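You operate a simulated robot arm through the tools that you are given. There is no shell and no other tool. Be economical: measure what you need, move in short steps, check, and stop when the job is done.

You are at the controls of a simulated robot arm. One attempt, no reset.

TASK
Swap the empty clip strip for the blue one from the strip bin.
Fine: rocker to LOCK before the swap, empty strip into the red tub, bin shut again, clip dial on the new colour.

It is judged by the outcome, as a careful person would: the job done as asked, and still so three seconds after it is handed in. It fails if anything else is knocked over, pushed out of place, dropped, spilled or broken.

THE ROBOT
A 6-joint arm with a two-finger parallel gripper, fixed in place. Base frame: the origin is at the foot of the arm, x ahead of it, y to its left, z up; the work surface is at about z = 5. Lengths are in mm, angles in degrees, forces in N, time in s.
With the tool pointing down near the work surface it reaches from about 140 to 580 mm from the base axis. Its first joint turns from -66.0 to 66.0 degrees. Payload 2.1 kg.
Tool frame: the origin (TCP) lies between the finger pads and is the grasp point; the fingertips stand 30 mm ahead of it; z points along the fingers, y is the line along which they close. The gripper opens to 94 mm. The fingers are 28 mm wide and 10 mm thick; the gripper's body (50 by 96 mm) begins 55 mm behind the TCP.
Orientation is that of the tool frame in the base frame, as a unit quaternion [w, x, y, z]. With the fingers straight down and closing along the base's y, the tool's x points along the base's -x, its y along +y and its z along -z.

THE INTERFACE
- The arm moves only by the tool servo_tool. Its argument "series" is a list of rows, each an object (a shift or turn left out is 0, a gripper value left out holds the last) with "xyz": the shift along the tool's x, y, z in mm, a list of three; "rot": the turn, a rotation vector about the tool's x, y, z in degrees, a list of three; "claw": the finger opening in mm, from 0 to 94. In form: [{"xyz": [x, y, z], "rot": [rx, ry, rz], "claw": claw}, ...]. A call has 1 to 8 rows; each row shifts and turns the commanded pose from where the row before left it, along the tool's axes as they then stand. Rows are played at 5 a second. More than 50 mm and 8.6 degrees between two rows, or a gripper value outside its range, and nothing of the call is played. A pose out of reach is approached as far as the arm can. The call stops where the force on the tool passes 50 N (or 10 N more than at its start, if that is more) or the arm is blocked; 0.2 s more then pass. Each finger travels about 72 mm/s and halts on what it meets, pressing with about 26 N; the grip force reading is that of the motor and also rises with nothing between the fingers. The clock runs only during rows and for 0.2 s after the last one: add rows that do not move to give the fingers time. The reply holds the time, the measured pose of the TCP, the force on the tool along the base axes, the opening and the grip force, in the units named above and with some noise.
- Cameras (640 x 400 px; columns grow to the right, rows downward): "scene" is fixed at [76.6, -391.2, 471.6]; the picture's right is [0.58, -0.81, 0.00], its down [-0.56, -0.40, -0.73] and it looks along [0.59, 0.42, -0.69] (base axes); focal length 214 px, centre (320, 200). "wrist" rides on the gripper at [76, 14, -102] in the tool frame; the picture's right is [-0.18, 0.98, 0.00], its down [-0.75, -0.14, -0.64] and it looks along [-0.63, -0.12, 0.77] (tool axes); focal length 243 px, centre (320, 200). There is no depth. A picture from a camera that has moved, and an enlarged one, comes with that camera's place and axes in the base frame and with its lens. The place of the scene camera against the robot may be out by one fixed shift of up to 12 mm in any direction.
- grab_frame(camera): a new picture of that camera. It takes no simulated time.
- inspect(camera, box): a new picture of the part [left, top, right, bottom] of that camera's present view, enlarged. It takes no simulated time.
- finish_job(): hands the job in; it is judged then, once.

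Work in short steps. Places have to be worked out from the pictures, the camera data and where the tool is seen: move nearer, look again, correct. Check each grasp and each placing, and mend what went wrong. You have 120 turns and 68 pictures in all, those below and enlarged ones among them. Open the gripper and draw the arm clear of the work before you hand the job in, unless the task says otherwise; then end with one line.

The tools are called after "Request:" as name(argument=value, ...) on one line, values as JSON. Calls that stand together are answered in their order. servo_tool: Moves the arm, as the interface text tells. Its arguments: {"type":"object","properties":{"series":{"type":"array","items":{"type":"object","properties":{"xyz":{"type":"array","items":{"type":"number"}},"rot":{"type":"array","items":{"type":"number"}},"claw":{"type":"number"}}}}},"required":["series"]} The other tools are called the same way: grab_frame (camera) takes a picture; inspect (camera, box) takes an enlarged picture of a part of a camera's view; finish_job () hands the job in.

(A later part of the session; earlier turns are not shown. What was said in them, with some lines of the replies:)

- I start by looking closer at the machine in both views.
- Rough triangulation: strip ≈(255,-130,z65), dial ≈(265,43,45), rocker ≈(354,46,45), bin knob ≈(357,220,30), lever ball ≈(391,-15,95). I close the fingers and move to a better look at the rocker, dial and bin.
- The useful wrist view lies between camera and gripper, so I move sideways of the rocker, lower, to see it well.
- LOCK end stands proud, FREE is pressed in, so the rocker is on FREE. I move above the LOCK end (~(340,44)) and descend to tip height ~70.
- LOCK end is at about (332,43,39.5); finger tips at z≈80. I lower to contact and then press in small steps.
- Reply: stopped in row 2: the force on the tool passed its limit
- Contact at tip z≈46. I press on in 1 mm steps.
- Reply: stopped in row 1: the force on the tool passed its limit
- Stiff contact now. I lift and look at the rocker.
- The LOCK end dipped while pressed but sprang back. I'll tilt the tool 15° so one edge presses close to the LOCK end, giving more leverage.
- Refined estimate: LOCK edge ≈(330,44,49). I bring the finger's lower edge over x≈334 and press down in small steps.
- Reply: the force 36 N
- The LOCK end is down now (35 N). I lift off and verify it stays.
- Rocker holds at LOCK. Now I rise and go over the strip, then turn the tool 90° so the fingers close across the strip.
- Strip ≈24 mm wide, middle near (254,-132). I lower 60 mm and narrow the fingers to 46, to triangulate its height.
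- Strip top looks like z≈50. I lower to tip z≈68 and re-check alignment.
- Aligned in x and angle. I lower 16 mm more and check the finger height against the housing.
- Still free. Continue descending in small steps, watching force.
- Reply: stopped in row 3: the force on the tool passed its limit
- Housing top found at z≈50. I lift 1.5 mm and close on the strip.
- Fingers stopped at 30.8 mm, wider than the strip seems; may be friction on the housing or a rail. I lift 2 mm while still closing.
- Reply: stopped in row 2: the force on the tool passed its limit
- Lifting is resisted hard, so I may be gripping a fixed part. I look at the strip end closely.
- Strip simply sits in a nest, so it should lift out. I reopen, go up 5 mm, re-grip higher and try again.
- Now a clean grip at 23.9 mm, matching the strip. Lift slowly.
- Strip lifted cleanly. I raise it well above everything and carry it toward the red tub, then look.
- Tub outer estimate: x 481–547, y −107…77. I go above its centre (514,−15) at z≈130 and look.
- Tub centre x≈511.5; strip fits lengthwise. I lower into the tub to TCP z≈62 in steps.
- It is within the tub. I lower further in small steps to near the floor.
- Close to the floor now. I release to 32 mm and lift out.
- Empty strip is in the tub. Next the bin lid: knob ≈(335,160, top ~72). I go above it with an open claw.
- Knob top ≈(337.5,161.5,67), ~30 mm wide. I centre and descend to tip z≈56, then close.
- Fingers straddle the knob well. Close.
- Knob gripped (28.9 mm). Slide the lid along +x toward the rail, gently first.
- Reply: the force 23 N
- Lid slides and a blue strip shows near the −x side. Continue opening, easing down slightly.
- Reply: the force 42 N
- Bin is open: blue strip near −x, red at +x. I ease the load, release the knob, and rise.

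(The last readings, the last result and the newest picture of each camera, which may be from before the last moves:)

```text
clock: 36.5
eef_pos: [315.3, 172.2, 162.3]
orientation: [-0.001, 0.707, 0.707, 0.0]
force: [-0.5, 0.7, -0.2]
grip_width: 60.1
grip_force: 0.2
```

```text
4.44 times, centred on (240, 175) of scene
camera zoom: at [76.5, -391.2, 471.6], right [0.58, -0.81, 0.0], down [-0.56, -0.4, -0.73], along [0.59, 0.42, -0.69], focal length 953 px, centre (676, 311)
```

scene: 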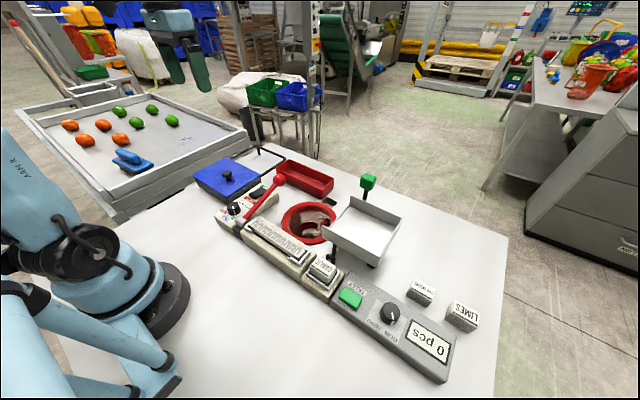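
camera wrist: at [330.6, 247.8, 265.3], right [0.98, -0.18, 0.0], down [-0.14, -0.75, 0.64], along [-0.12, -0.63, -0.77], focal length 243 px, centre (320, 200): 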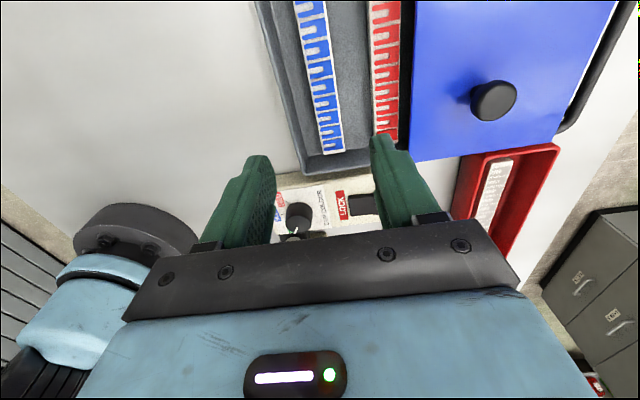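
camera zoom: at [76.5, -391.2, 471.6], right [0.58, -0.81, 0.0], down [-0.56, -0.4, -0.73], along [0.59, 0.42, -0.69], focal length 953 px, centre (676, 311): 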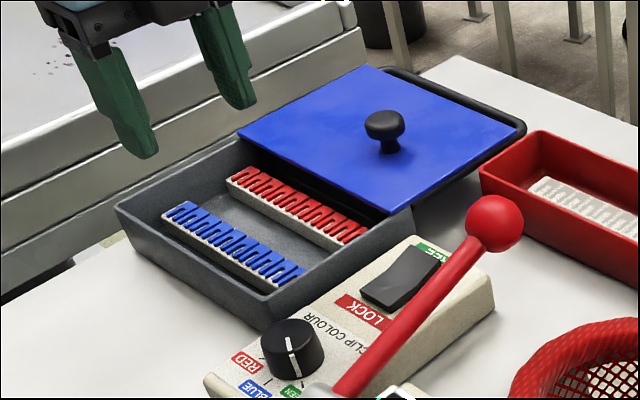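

Blue strip ≈ x 320, y 118–275 (centre ≈196), lying on the bin floor. I go above its centre, narrow the claw to 40, and check at lower height.

Request:
servo_tool(series=[{"xyz": [24, 5, 30], "claw": 40}, {"xyz": [0, 0, 30]}, {}])

Request:
grab_frame(camera="wrist")

```text
clock: 37.3
eef_pos: [320.9, 196.5, 102.4]
orientation: [-0.001, 0.707, 0.707, 0.0]
force: [0.4, 0.2, 0.3]
grip_width: 40.1
grip_force: 0.0
```

```text
24 pictures are left
camera wrist: at [336.0, 271.8, 205.6], right [0.98, -0.18, 0.0], down [-0.14, -0.75, 0.64], along [-0.12, -0.63, -0.77], focal length 243 px, centre (320, 200)
```

wrist: 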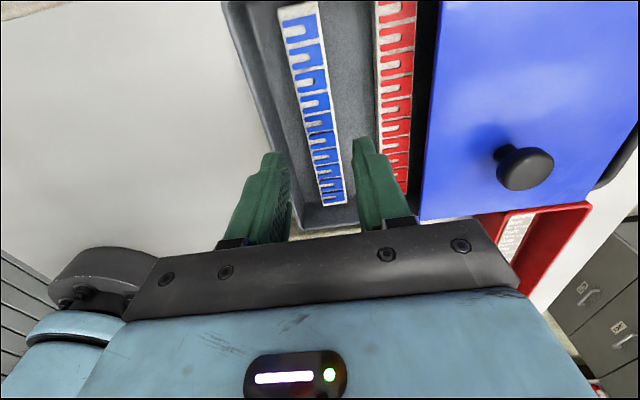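

End triangulates to (≈319,118,z29); strip centre ≈(321,195). The left bin wall is close (x≈289), so I narrow to 34 mm and descend.

Request:
servo_tool(series=[{"xyz": [-1, 0, 15], "claw": 34}, {"xyz": [0, 0, 15]}, {}])

Request:
inspect(camera="wrist", box=[220, 80, 420, 205])

```text
clock: 38.1
eef_pos: [321.5, 194.7, 71.7]
orientation: [-0.001, 0.707, 0.707, -0.001]
force: [0.4, 0.4, 0.5]
grip_width: 34.0
grip_force: 0.0
```

```text
3.20 times, centred on (320, 142) of wrist
camera zoom: at [335.8, 270.0, 175.2], right [0.98, -0.18, 0.0], down [-0.14, -0.75, 0.64], along [-0.12, -0.63, -0.77], focal length 776 px, centre (320, 384)
```

zoom: 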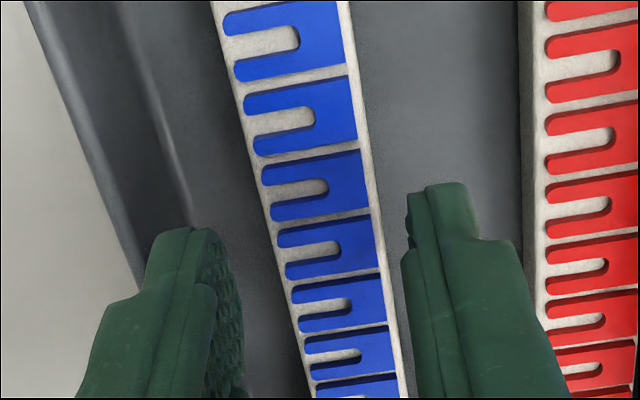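

Strip centre is ~2 mm to +x; shift, then descend to TCP z≈48 and grip.

Request:
servo_tool(series=[{"xyz": [0, 1.7, 10]}, {"xyz": [0, 0, 8]}, {"xyz": [0, 0, 3]}, {"xyz": [0, 0, 3]}, {}])

Request:
inspect(camera="wrist", box=[220, 80, 420, 205])

```text
clock: 39.3
eef_pos: [322.7, 193.8, 47.7]
orientation: [0.0, 0.707, 0.707, 0.0]
force: [0.0, -0.9, -0.3]
grip_width: 34.0
grip_force: 0.1
```

```text
3.20 times, centred on (320, 142) of wrist
camera zoom: at [337.6, 270.4, 151.4], right [0.98, -0.18, 0.0], down [-0.14, -0.75, 0.64], along [-0.12, -0.63, -0.77], focal length 776 px, centre (320, 384)
```

zoom: 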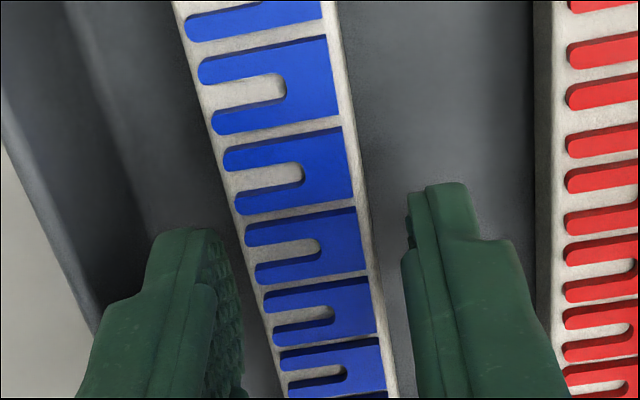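

The tip sits a few mm higher on this strip than it did on the empty one; lower 4 mm more, then close.

Request:
servo_tool(series=[{"xyz": [0, 0, 2]}, {"xyz": [0, 0, 2]}, {"claw": 14}, {}, {}])

```text
clock: 40.5
eef_pos: [322.9, 194.6, 44.1]
orientation: [-0.001, 0.707, 0.707, -0.001]
force: [-1.3, -0.7, 3.4]
grip_width: 23.8
grip_force: 25.8
```

Gripped at 23.8 mm. Lift gently out of the bin and inspect.

Request:
servo_tool(series=[{"xyz": [0, 0, -5]}, {"xyz": [0, 0, -20]}, {"xyz": [0, 0, -40]}, {"xyz": [0, 0, -45]}, {"xyz": [0, 0, -45]}, {}])

Request:
grab_frame(camera="scene")

Request:
grab_frame(camera="wrist")

```text
clock: 41.9
eef_pos: [323.0, 194.5, 201.2]
orientation: [-0.001, 0.707, 0.707, 0.0]
force: [-1.0, -0.1, -0.6]
grip_width: 23.9
grip_force: 26.0
```

```text
21 pictures are left
```

scene: 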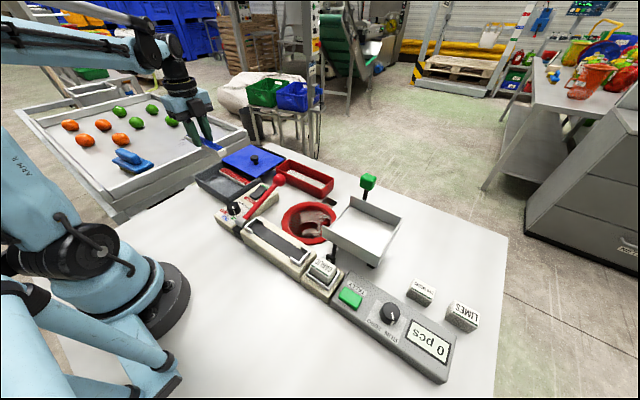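

```text
20 pictures are left
camera wrist: at [337.6, 270.4, 303.3], right [0.98, -0.18, 0.0], down [-0.14, -0.75, 0.64], along [-0.12, -0.63, -0.77], focal length 243 px, centre (320, 200)
```

wrist: 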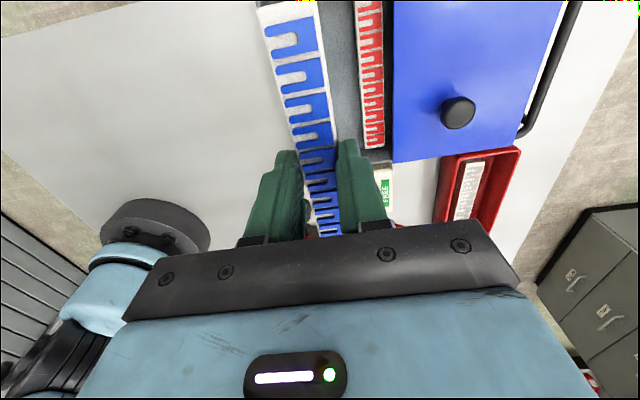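

Blue strip held; its +y end is ~76 mm ahead of TCP, like the empty one (~77). I carry it at z≈200 over to the nest.

Request:
servo_tool(series=[{"xyz": [-46, -10, 0]}, {"xyz": [-46, -10, 0]}, {"xyz": [-46, -10, 0]}, {"xyz": [-46, -10, 0]}, {"xyz": [-46, -10, 0]}, {"xyz": [-46, -10, 0]}, {"xyz": [-48, -9.5, 0]}, {}])

Request:
servo_tool(series=[{"xyz": [0, 0, 40]}, {"xyz": [0, 0, 40]}, {}])

Request:
grab_frame(camera="wrist")

Request:
inspect(camera="scene", box=[230, 180, 350, 270])

```text
clock: 43.7
eef_pos: [255.0, -129.7, 197.3]
orientation: [-0.001, 0.707, 0.707, 0.0]
force: [0.2, 0.8, -0.8]
grip_width: 24.1
grip_force: 25.7
```

```text
clock: 44.5
eef_pos: [253.4, -129.2, 119.1]
orientation: [-0.001, 0.706, 0.708, 0.0]
force: [0.2, 1.2, -0.7]
grip_width: 24.1
grip_force: 26.4
```

```text
19 pictures are left
camera wrist: at [268.1, -53.1, 221.9], right [0.98, -0.18, 0.0], down [-0.14, -0.75, 0.64], along [-0.12, -0.63, -0.77], focal length 243 px, centre (320, 200)
```

wrist: 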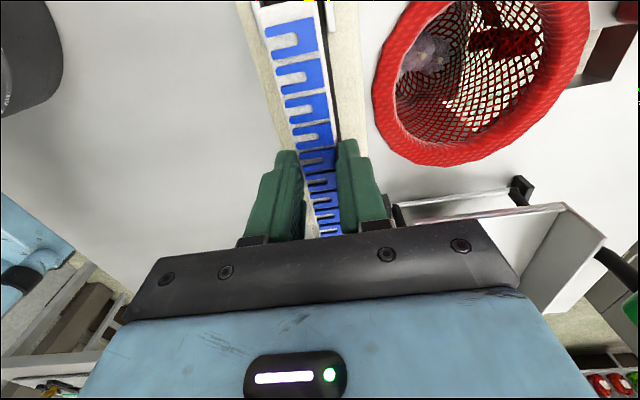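

```text
4.44 times, centred on (290, 225) of scene
camera zoom: at [76.5, -391.2, 471.6], right [0.58, -0.81, 0.0], down [-0.56, -0.4, -0.73], along [0.59, 0.42, -0.69], focal length 953 px, centre (453, 89)
```

zoom: 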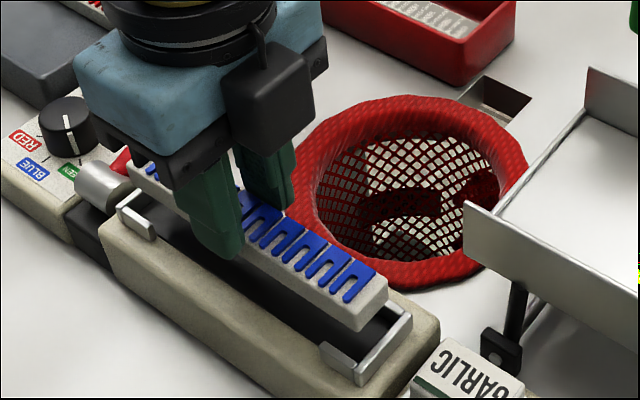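

Alignment matches the empty strip's seat within ~1 mm. Lower to just above the nest and check.

Request:
servo_tool(series=[{"xyz": [0, 0, 10]}, {"xyz": [0, 0, 8]}, {"xyz": [0, 0, 4]}, {}])

Request:
inspect(camera="scene", box=[245, 195, 325, 255])

Request:
inspect(camera="wrist", box=[240, 0, 340, 62])

```text
clock: 45.5
eef_pos: [254.2, -129.5, 96.9]
orientation: [0.0, 0.707, 0.707, -0.001]
force: [1.0, -0.7, -0.7]
grip_width: 24.1
grip_force: 26.0
```

```text
6.67 times, centred on (285, 225) of scene
camera zoom: at [76.6, -391.2, 471.6], right [0.58, -0.81, 0.0], down [-0.56, -0.4, -0.73], along [0.59, 0.42, -0.69], focal length 1430 px, centre (553, 33)
```

zoom: 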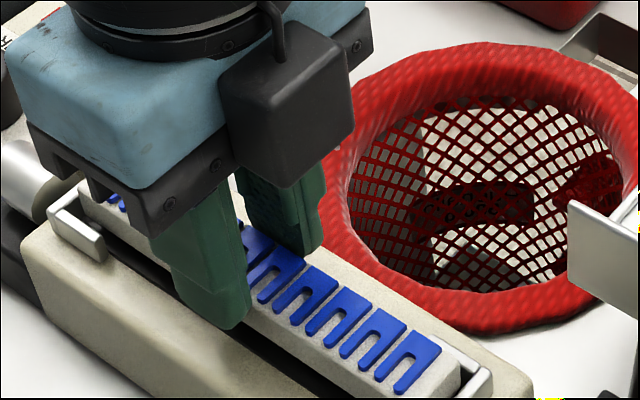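

```text
6.40 times, centred on (290, 31) of wrist
camera zoom: at [267.8, -53.7, 200.4], right [0.98, -0.18, 0.0], down [-0.14, -0.75, 0.64], along [-0.12, -0.63, -0.77], focal length 1553 px, centre (512, 1282)
```

zoom: 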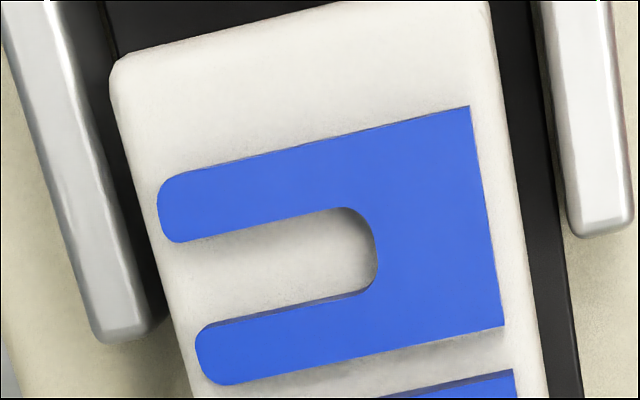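

Centred between guides; about 1.3 mm short in y compared to the empty's seat, so I shift +1.3 and lower in small steps until contact.

Request:
servo_tool(series=[{"xyz": [1.3, 0, 4]}, {"xyz": [0, 0, 2]}, {"xyz": [0, 0, 1]}, {"xyz": [0, 0, 1]}, {"xyz": [0, 0, 1]}, {}])

Request:
inspect(camera="scene", box=[245, 205, 325, 265])

```text
clock: 46.9
eef_pos: [253.1, -127.4, 87.9]
orientation: [-0.001, 0.707, 0.707, -0.001]
force: [-1.5, 3.1, 24.1]
grip_width: 24.4
grip_force: 25.7
```

```text
6.67 times, centred on (285, 235) of scene
camera zoom: at [76.5, -391.2, 471.7], right [0.58, -0.81, 0.0], down [-0.56, -0.4, -0.73], along [0.59, 0.42, -0.69], focal length 1430 px, centre (553, -33)
```

zoom: 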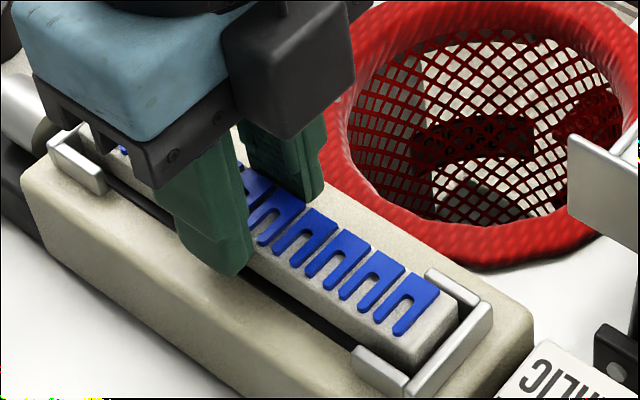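

Contact at 24 N, strip lies between the brackets. Release slightly and rise, then check.

Request:
servo_tool(series=[{"claw": 34}, {}, {"xyz": [0, 0, -10]}, {"xyz": [0, 0, -40]}, {"xyz": [0, 0, -40]}])

Request:
inspect(camera="scene", box=[225, 195, 325, 265])

Request:
inspect(camera="wrist", box=[240, 0, 400, 220])

```text
clock: 48.1
eef_pos: [253.8, -128.2, 178.8]
orientation: [-0.001, 0.707, 0.707, -0.001]
force: [0.0, 0.0, 0.4]
grip_width: 34.0
grip_force: 0.0
```

```text
5.71 times, centred on (275, 230) of scene
camera zoom: at [76.5, -391.2, 471.6], right [0.58, -0.81, 0.0], down [-0.56, -0.4, -0.73], along [0.59, 0.42, -0.69], focal length 1226 px, centre (577, 29)
```

zoom: 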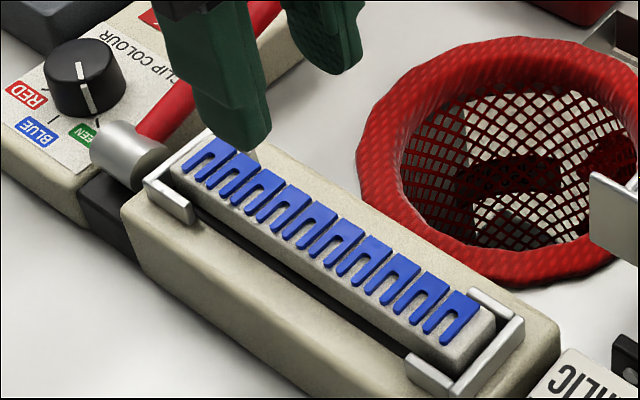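

```text
1.82 times, centred on (320, 110) of wrist
camera zoom: at [268.3, -52.2, 281.4], right [0.98, -0.18, 0.0], down [-0.14, -0.75, 0.64], along [-0.12, -0.63, -0.77], focal length 441 px, centre (320, 364)
```

zoom: 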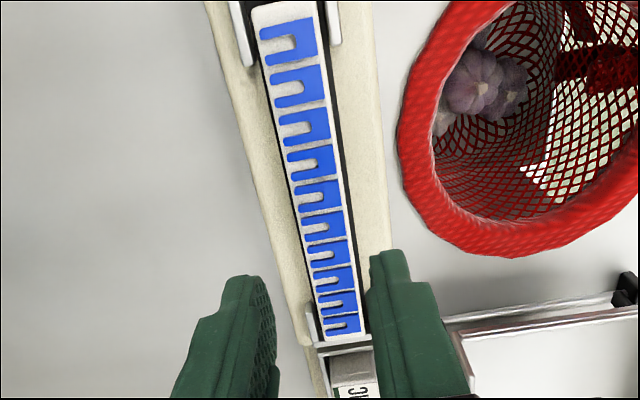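

The blue strip is seated like the original. Now back to the lid knob (≈(451,161)) to shut the bin.

Request:
servo_tool(series=[{"xyz": [36, 24.6, 0], "claw": 60}, {"xyz": [36, 24.6, 0]}, {"xyz": [36, 24.6, 0]}, {"xyz": [36, 24.6, 0]}, {"xyz": [36, 24.6, 0]}, {"xyz": [36, 24.6, 0]}, {"xyz": [36, 24.6, 0]}, {"xyz": [37, 24.6, 0]}])

Request:
servo_tool(series=[{"xyz": [0, 0, 40]}, {}])

Request:
grab_frame(camera="wrist")

```text
clock: 49.9
eef_pos: [450.4, 162.7, 177.4]
orientation: [-0.001, 0.708, 0.706, 0.0]
force: [-0.9, 0.3, -0.4]
grip_width: 59.8
grip_force: 0.1
```

```text
clock: 50.5
eef_pos: [450.4, 161.1, 137.8]
orientation: [-0.001, 0.707, 0.707, -0.001]
force: [0.0, 0.0, -0.5]
grip_width: 59.9
grip_force: 0.0
```

```text
12 pictures are left
camera wrist: at [464.8, 236.6, 240.5], right [0.98, -0.18, 0.0], down [-0.14, -0.75, 0.64], along [-0.12, -0.63, -0.77], focal length 243 px, centre (320, 200)
```

wrist: 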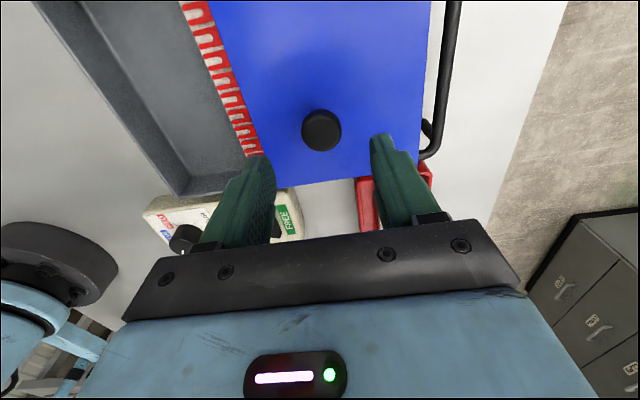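

Knob at x≈451 as expected. Descend, grip, and start sliding back.

Request:
servo_tool(series=[{"xyz": [0, 0.5, 30]}, {"xyz": [0, 0, 20]}, {}, {"claw": 15}, {}, {}, {}])

Request:
servo_tool(series=[{"xyz": [0, -3, 0]}, {"xyz": [0, -7, 0]}, {"xyz": [0, -10, 0]}, {"xyz": [0, -12, 0]}, {}])

```text
clock: 52.1
eef_pos: [451.2, 160.6, 87.1]
orientation: [-0.002, 0.706, 0.708, 0.0]
force: [-0.9, -0.7, -9.7]
grip_width: 28.8
grip_force: 45.0
```

```text
clock: 53.3
eef_pos: [418.1, 160.8, 86.8]
orientation: [-0.001, 0.707, 0.708, -0.001]
force: [1.0, -1.2, -30.0]
grip_width: 28.8
grip_force: 45.0
```

Request:
servo_tool(series=[{"xyz": [0, -12, 0.5]}, {"xyz": [0, -12, 0]}, {"xyz": [0, -12, 0]}, {"xyz": [0, -12, 0]}, {"xyz": [0, -12, 0]}, {"xyz": [0, -12, 0]}, {}])

```text
clock: 54.9
eef_pos: [346.8, 160.6, 86.8]
orientation: [-0.001, 0.707, 0.707, -0.002]
force: [0.2, 1.5, -27.7]
grip_width: 28.9
grip_force: 44.8
```

Approach the closed stop in small steps.

Request:
servo_tool(series=[{"xyz": [0, -3, 0.3]}, {"xyz": [0, -2, 0]}, {"xyz": [0, -1, 0]}, {"xyz": [0, -1, 0]}, {"xyz": [0, -1, 0]}, {"xyz": [0, -1, 0]}, {"xyz": [0, -1, 0]}, {}])

```text
clock: 56.7
eef_pos: [336.1, 160.8, 86.7]
orientation: [0.0, 0.707, 0.708, 0.0]
force: [12.1, -1.8, -8.1]
grip_width: 28.6
grip_force: 44.8
```

A 12 N push-back in x: the lid is at its closed stop. Release, rise and verify.

Request:
servo_tool(series=[{"xyz": [0, 0.5, 0]}, {"claw": 60}, {}, {}, {"xyz": [0, 0, -35]}, {"xyz": [0, 0, -45]}])

Request:
inspect(camera="scene", box=[185, 135, 305, 225])

```text
clock: 58.1
eef_pos: [337.1, 162.1, 167.6]
orientation: [0.0, 0.707, 0.707, -0.001]
force: [-0.2, -0.1, 0.0]
grip_width: 59.8
grip_force: 0.0
```

```text
4.44 times, centred on (245, 180) of scene
camera zoom: at [76.5, -391.2, 471.6], right [0.58, -0.81, 0.0], down [-0.56, -0.4, -0.73], along [0.59, 0.42, -0.69], focal length 953 px, centre (653, 289)
```

zoom: 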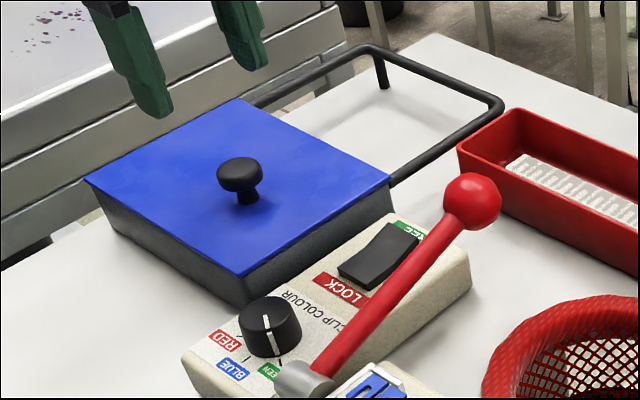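

Bin is shut. Now the dial: I move above it (~(264,44)) and pre-rotate the wrist back ~48°, to leave room to turn it GREEN→BLUE (clockwise from above).

Request:
servo_tool(series=[{"xyz": [-39.5, -24.5, 0]}, {"xyz": [-39.5, -24.5, 0]}, {"xyz": [-39, -24, 15]}, {"rot": [0, 0, -8]}, {"rot": [0, 0, -8]}, {"rot": [0, 0, -8]}, {"rot": [0, 0, -8]}, {"rot": [0, 0, -8]}])

Request:
servo_tool(series=[{"rot": [0, 0, -8]}, {"xyz": [0, 0, 15]}, {}])

Request:
inspect(camera="wrist", box=[220, 60, 420, 185])

```text
clock: 59.9
eef_pos: [264.9, 42.9, 153.0]
orientation: [-0.001, 0.421, 0.907, -0.001]
force: [-0.9, 0.3, -0.9]
grip_width: 60.1
grip_force: 0.1
```

```text
clock: 60.7
eef_pos: [264.9, 41.9, 137.2]
orientation: [-0.002, 0.359, 0.933, -0.001]
force: [0.9, -0.8, -0.6]
grip_width: 60.4
grip_force: 0.1
```

```text
3.20 times, centred on (320, 122) of wrist
camera zoom: at [217.5, 103.3, 240.8], right [0.79, 0.61, 0.0], down [0.47, -0.61, 0.64], along [0.39, -0.51, -0.77], focal length 776 px, centre (320, 448)
```

zoom: 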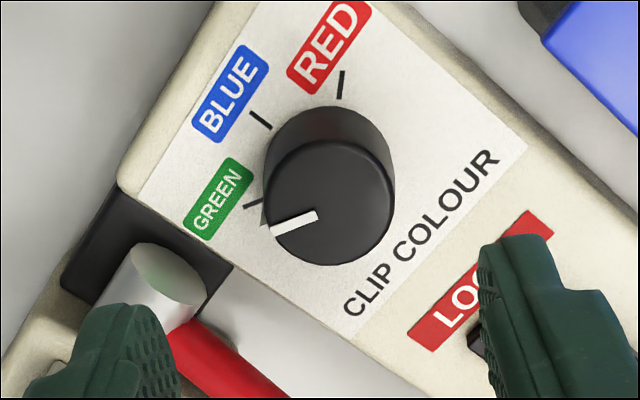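

Dial top is at ≈(263.5,47,z~65), ~29 mm diameter, 21 mm tall; pointer on GREEN, BLUE next. I centre and lower 25 mm to refine.

Request:
servo_tool(series=[{"xyz": [4.4, 2.8, 0]}, {"xyz": [0, 0, 25], "claw": 56}, {}])

Request:
inspect(camera="wrist", box=[220, 80, 420, 205])

```text
clock: 61.5
eef_pos: [263.3, 47.2, 112.7]
orientation: [-0.001, 0.358, 0.934, 0.0]
force: [-0.4, -0.4, 0.1]
grip_width: 55.9
grip_force: 0.1
```

```text
3.20 times, centred on (320, 142) of wrist
camera zoom: at [216.6, 108.7, 215.7], right [0.79, 0.61, 0.0], down [0.47, -0.61, 0.64], along [0.39, -0.51, -0.77], focal length 776 px, centre (320, 384)
```

zoom: 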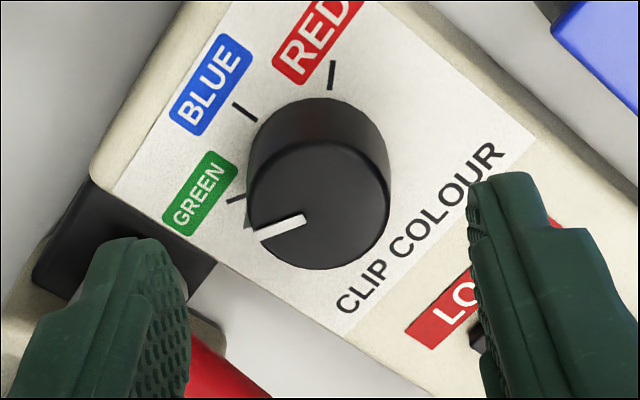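

Refined: dial axis ≈(265,44.8), top z≈58, ticks 60° apart. Centre, lower to tip z≈47, and grip.

Request:
servo_tool(series=[{"xyz": [-2.9, -0.7, 20], "claw": 46}, {"xyz": [0, 0, 12]}, {"xyz": [0, 0, 4]}, {"claw": 22}, {}, {}])

```text
clock: 62.9
eef_pos: [264.6, 45.0, 75.0]
orientation: [-0.001, 0.359, 0.933, -0.001]
force: [-1.9, -2.0, -1.8]
grip_width: 32.5
grip_force: 44.8
```

Dial gripped (32.5 mm). Turn +60° about the tool axis in 7.5° rows.

Request:
servo_tool(series=[{"rot": [0, 0, 7.5]}, {"rot": [0, 0, 7.5]}, {"rot": [0, 0, 7.5]}, {"rot": [0, 0, 7.5]}, {"rot": [0, 0, 7.5]}, {"rot": [0, 0, 7.5]}, {"rot": [0, 0, 7.5]}, {"rot": [0, 0, 7.5]}])

Request:
inspect(camera="wrist", box=[220, 80, 420, 205])

```text
clock: 64.7
eef_pos: [264.8, 45.4, 76.1]
orientation: [0.0, 0.778, 0.628, -0.001]
force: [12.5, -3.8, -28.8]
grip_width: 32.4
grip_force: 45.6
```

```text
3.20 times, centred on (320, 142) of wrist
camera zoom: at [295.2, 116.4, 179.5], right [0.92, -0.39, 0.0], down [-0.3, -0.71, 0.64], along [-0.25, -0.59, -0.77], focal length 776 px, centre (320, 384)
```

zoom: 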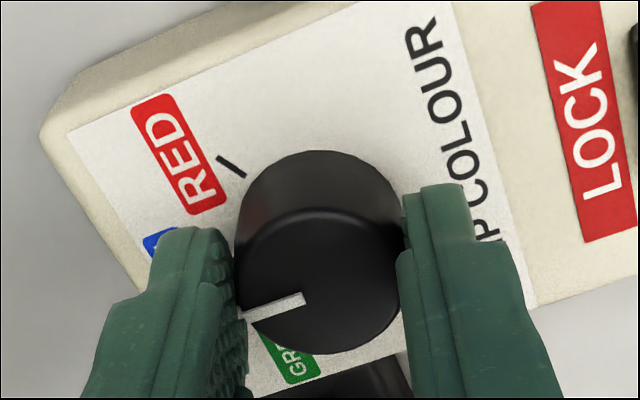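

Pointer now points roughly at −x (BLUE). Release, rise and check where it settled.

Request:
servo_tool(series=[{"xyz": [0, 0, 0.5]}, {"claw": 50}, {}, {}, {"xyz": [0, 0, -25]}, {"xyz": [0, 0, -45]}])

Request:
inspect(camera="wrist", box=[220, 60, 420, 185])

```text
clock: 66.1
eef_pos: [265.1, 45.1, 145.8]
orientation: [-0.001, 0.777, 0.629, 0.0]
force: [-0.4, -0.3, -0.2]
grip_width: 50.0
grip_force: 0.1
```

```text
3.20 times, centred on (320, 122) of wrist
camera zoom: at [295.7, 116.1, 249.2], right [0.92, -0.38, 0.0], down [-0.29, -0.71, 0.64], along [-0.25, -0.59, -0.77], focal length 776 px, centre (320, 448)
```

zoom: 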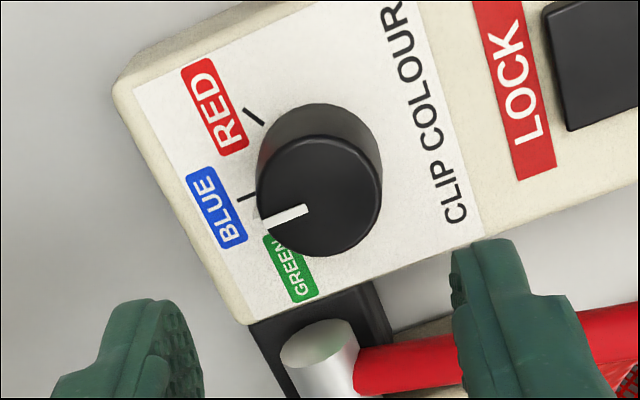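

The dial is on BLUE. I draw the arm up and clear with the gripper open, then do a final check.

Request:
servo_tool(series=[{"xyz": [0, 0, -45], "claw": 94}, {"xyz": [0, 0, -45]}, {"xyz": [20, 30, -30]}, {"xyz": [20, 30, -30]}, {}, {}, {}])

Request:
grab_frame(camera="scene")

Request:
inspect(camera="scene", box=[185, 140, 345, 270])

```text
clock: 67.7
eef_pos: [332.4, 70.6, 296.0]
orientation: [0.0, 0.777, 0.629, -0.001]
force: [0.0, -0.1, -1.4]
grip_width: 94.1
grip_force: 0.1
```

```text
6 pictures are left
```

scene: 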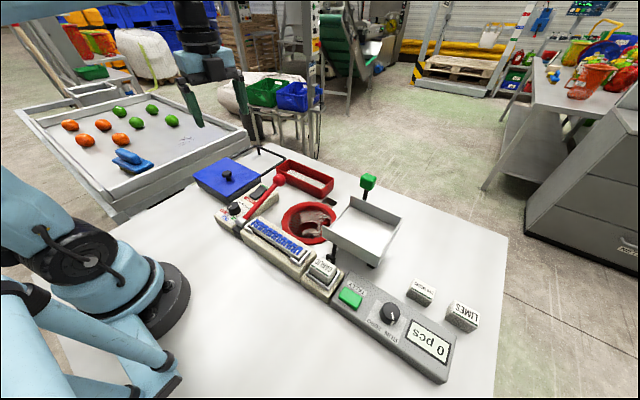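

```text
3.08 times, centred on (265, 205) of scene
camera zoom: at [76.6, -391.2, 471.6], right [0.58, -0.81, 0.0], down [-0.56, -0.4, -0.73], along [0.59, 0.42, -0.69], focal length 660 px, centre (489, 185)
```

zoom: 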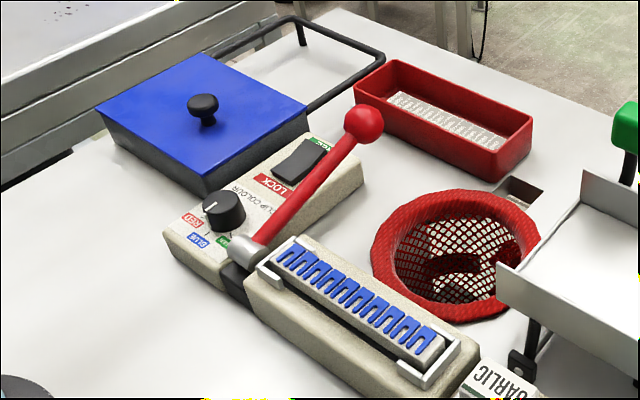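

Everything looks in place; one close look at the dial and strip before handing in.

Request:
inspect(camera="scene", box=[215, 185, 265, 225])

```text
10.00 times, centred on (240, 205) of scene
camera zoom: at [76.6, -391.2, 471.6], right [0.58, -0.81, 0.0], down [-0.56, -0.4, -0.73], along [0.59, 0.42, -0.69], focal length 2145 px, centre (1120, 150)
```

zoom: 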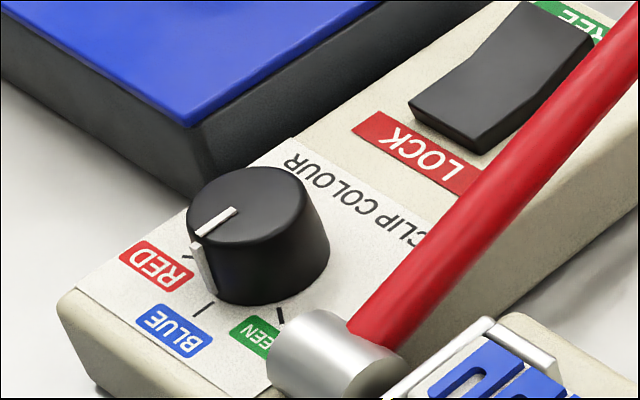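

Rocker is on LOCK, the dial pointer is on BLUE within a few degrees, the bin is shut, the empty strip is in the tub and the blue strip is seated. Handing in.

Request:
finish_job()

```text
The job is handed in.
```

The blue clip strip is seated in place of the empty one, which is in the red tub. The rocker was set to LOCK before the swap, the bin is shut, and the dial points to BLUE within a few degrees.
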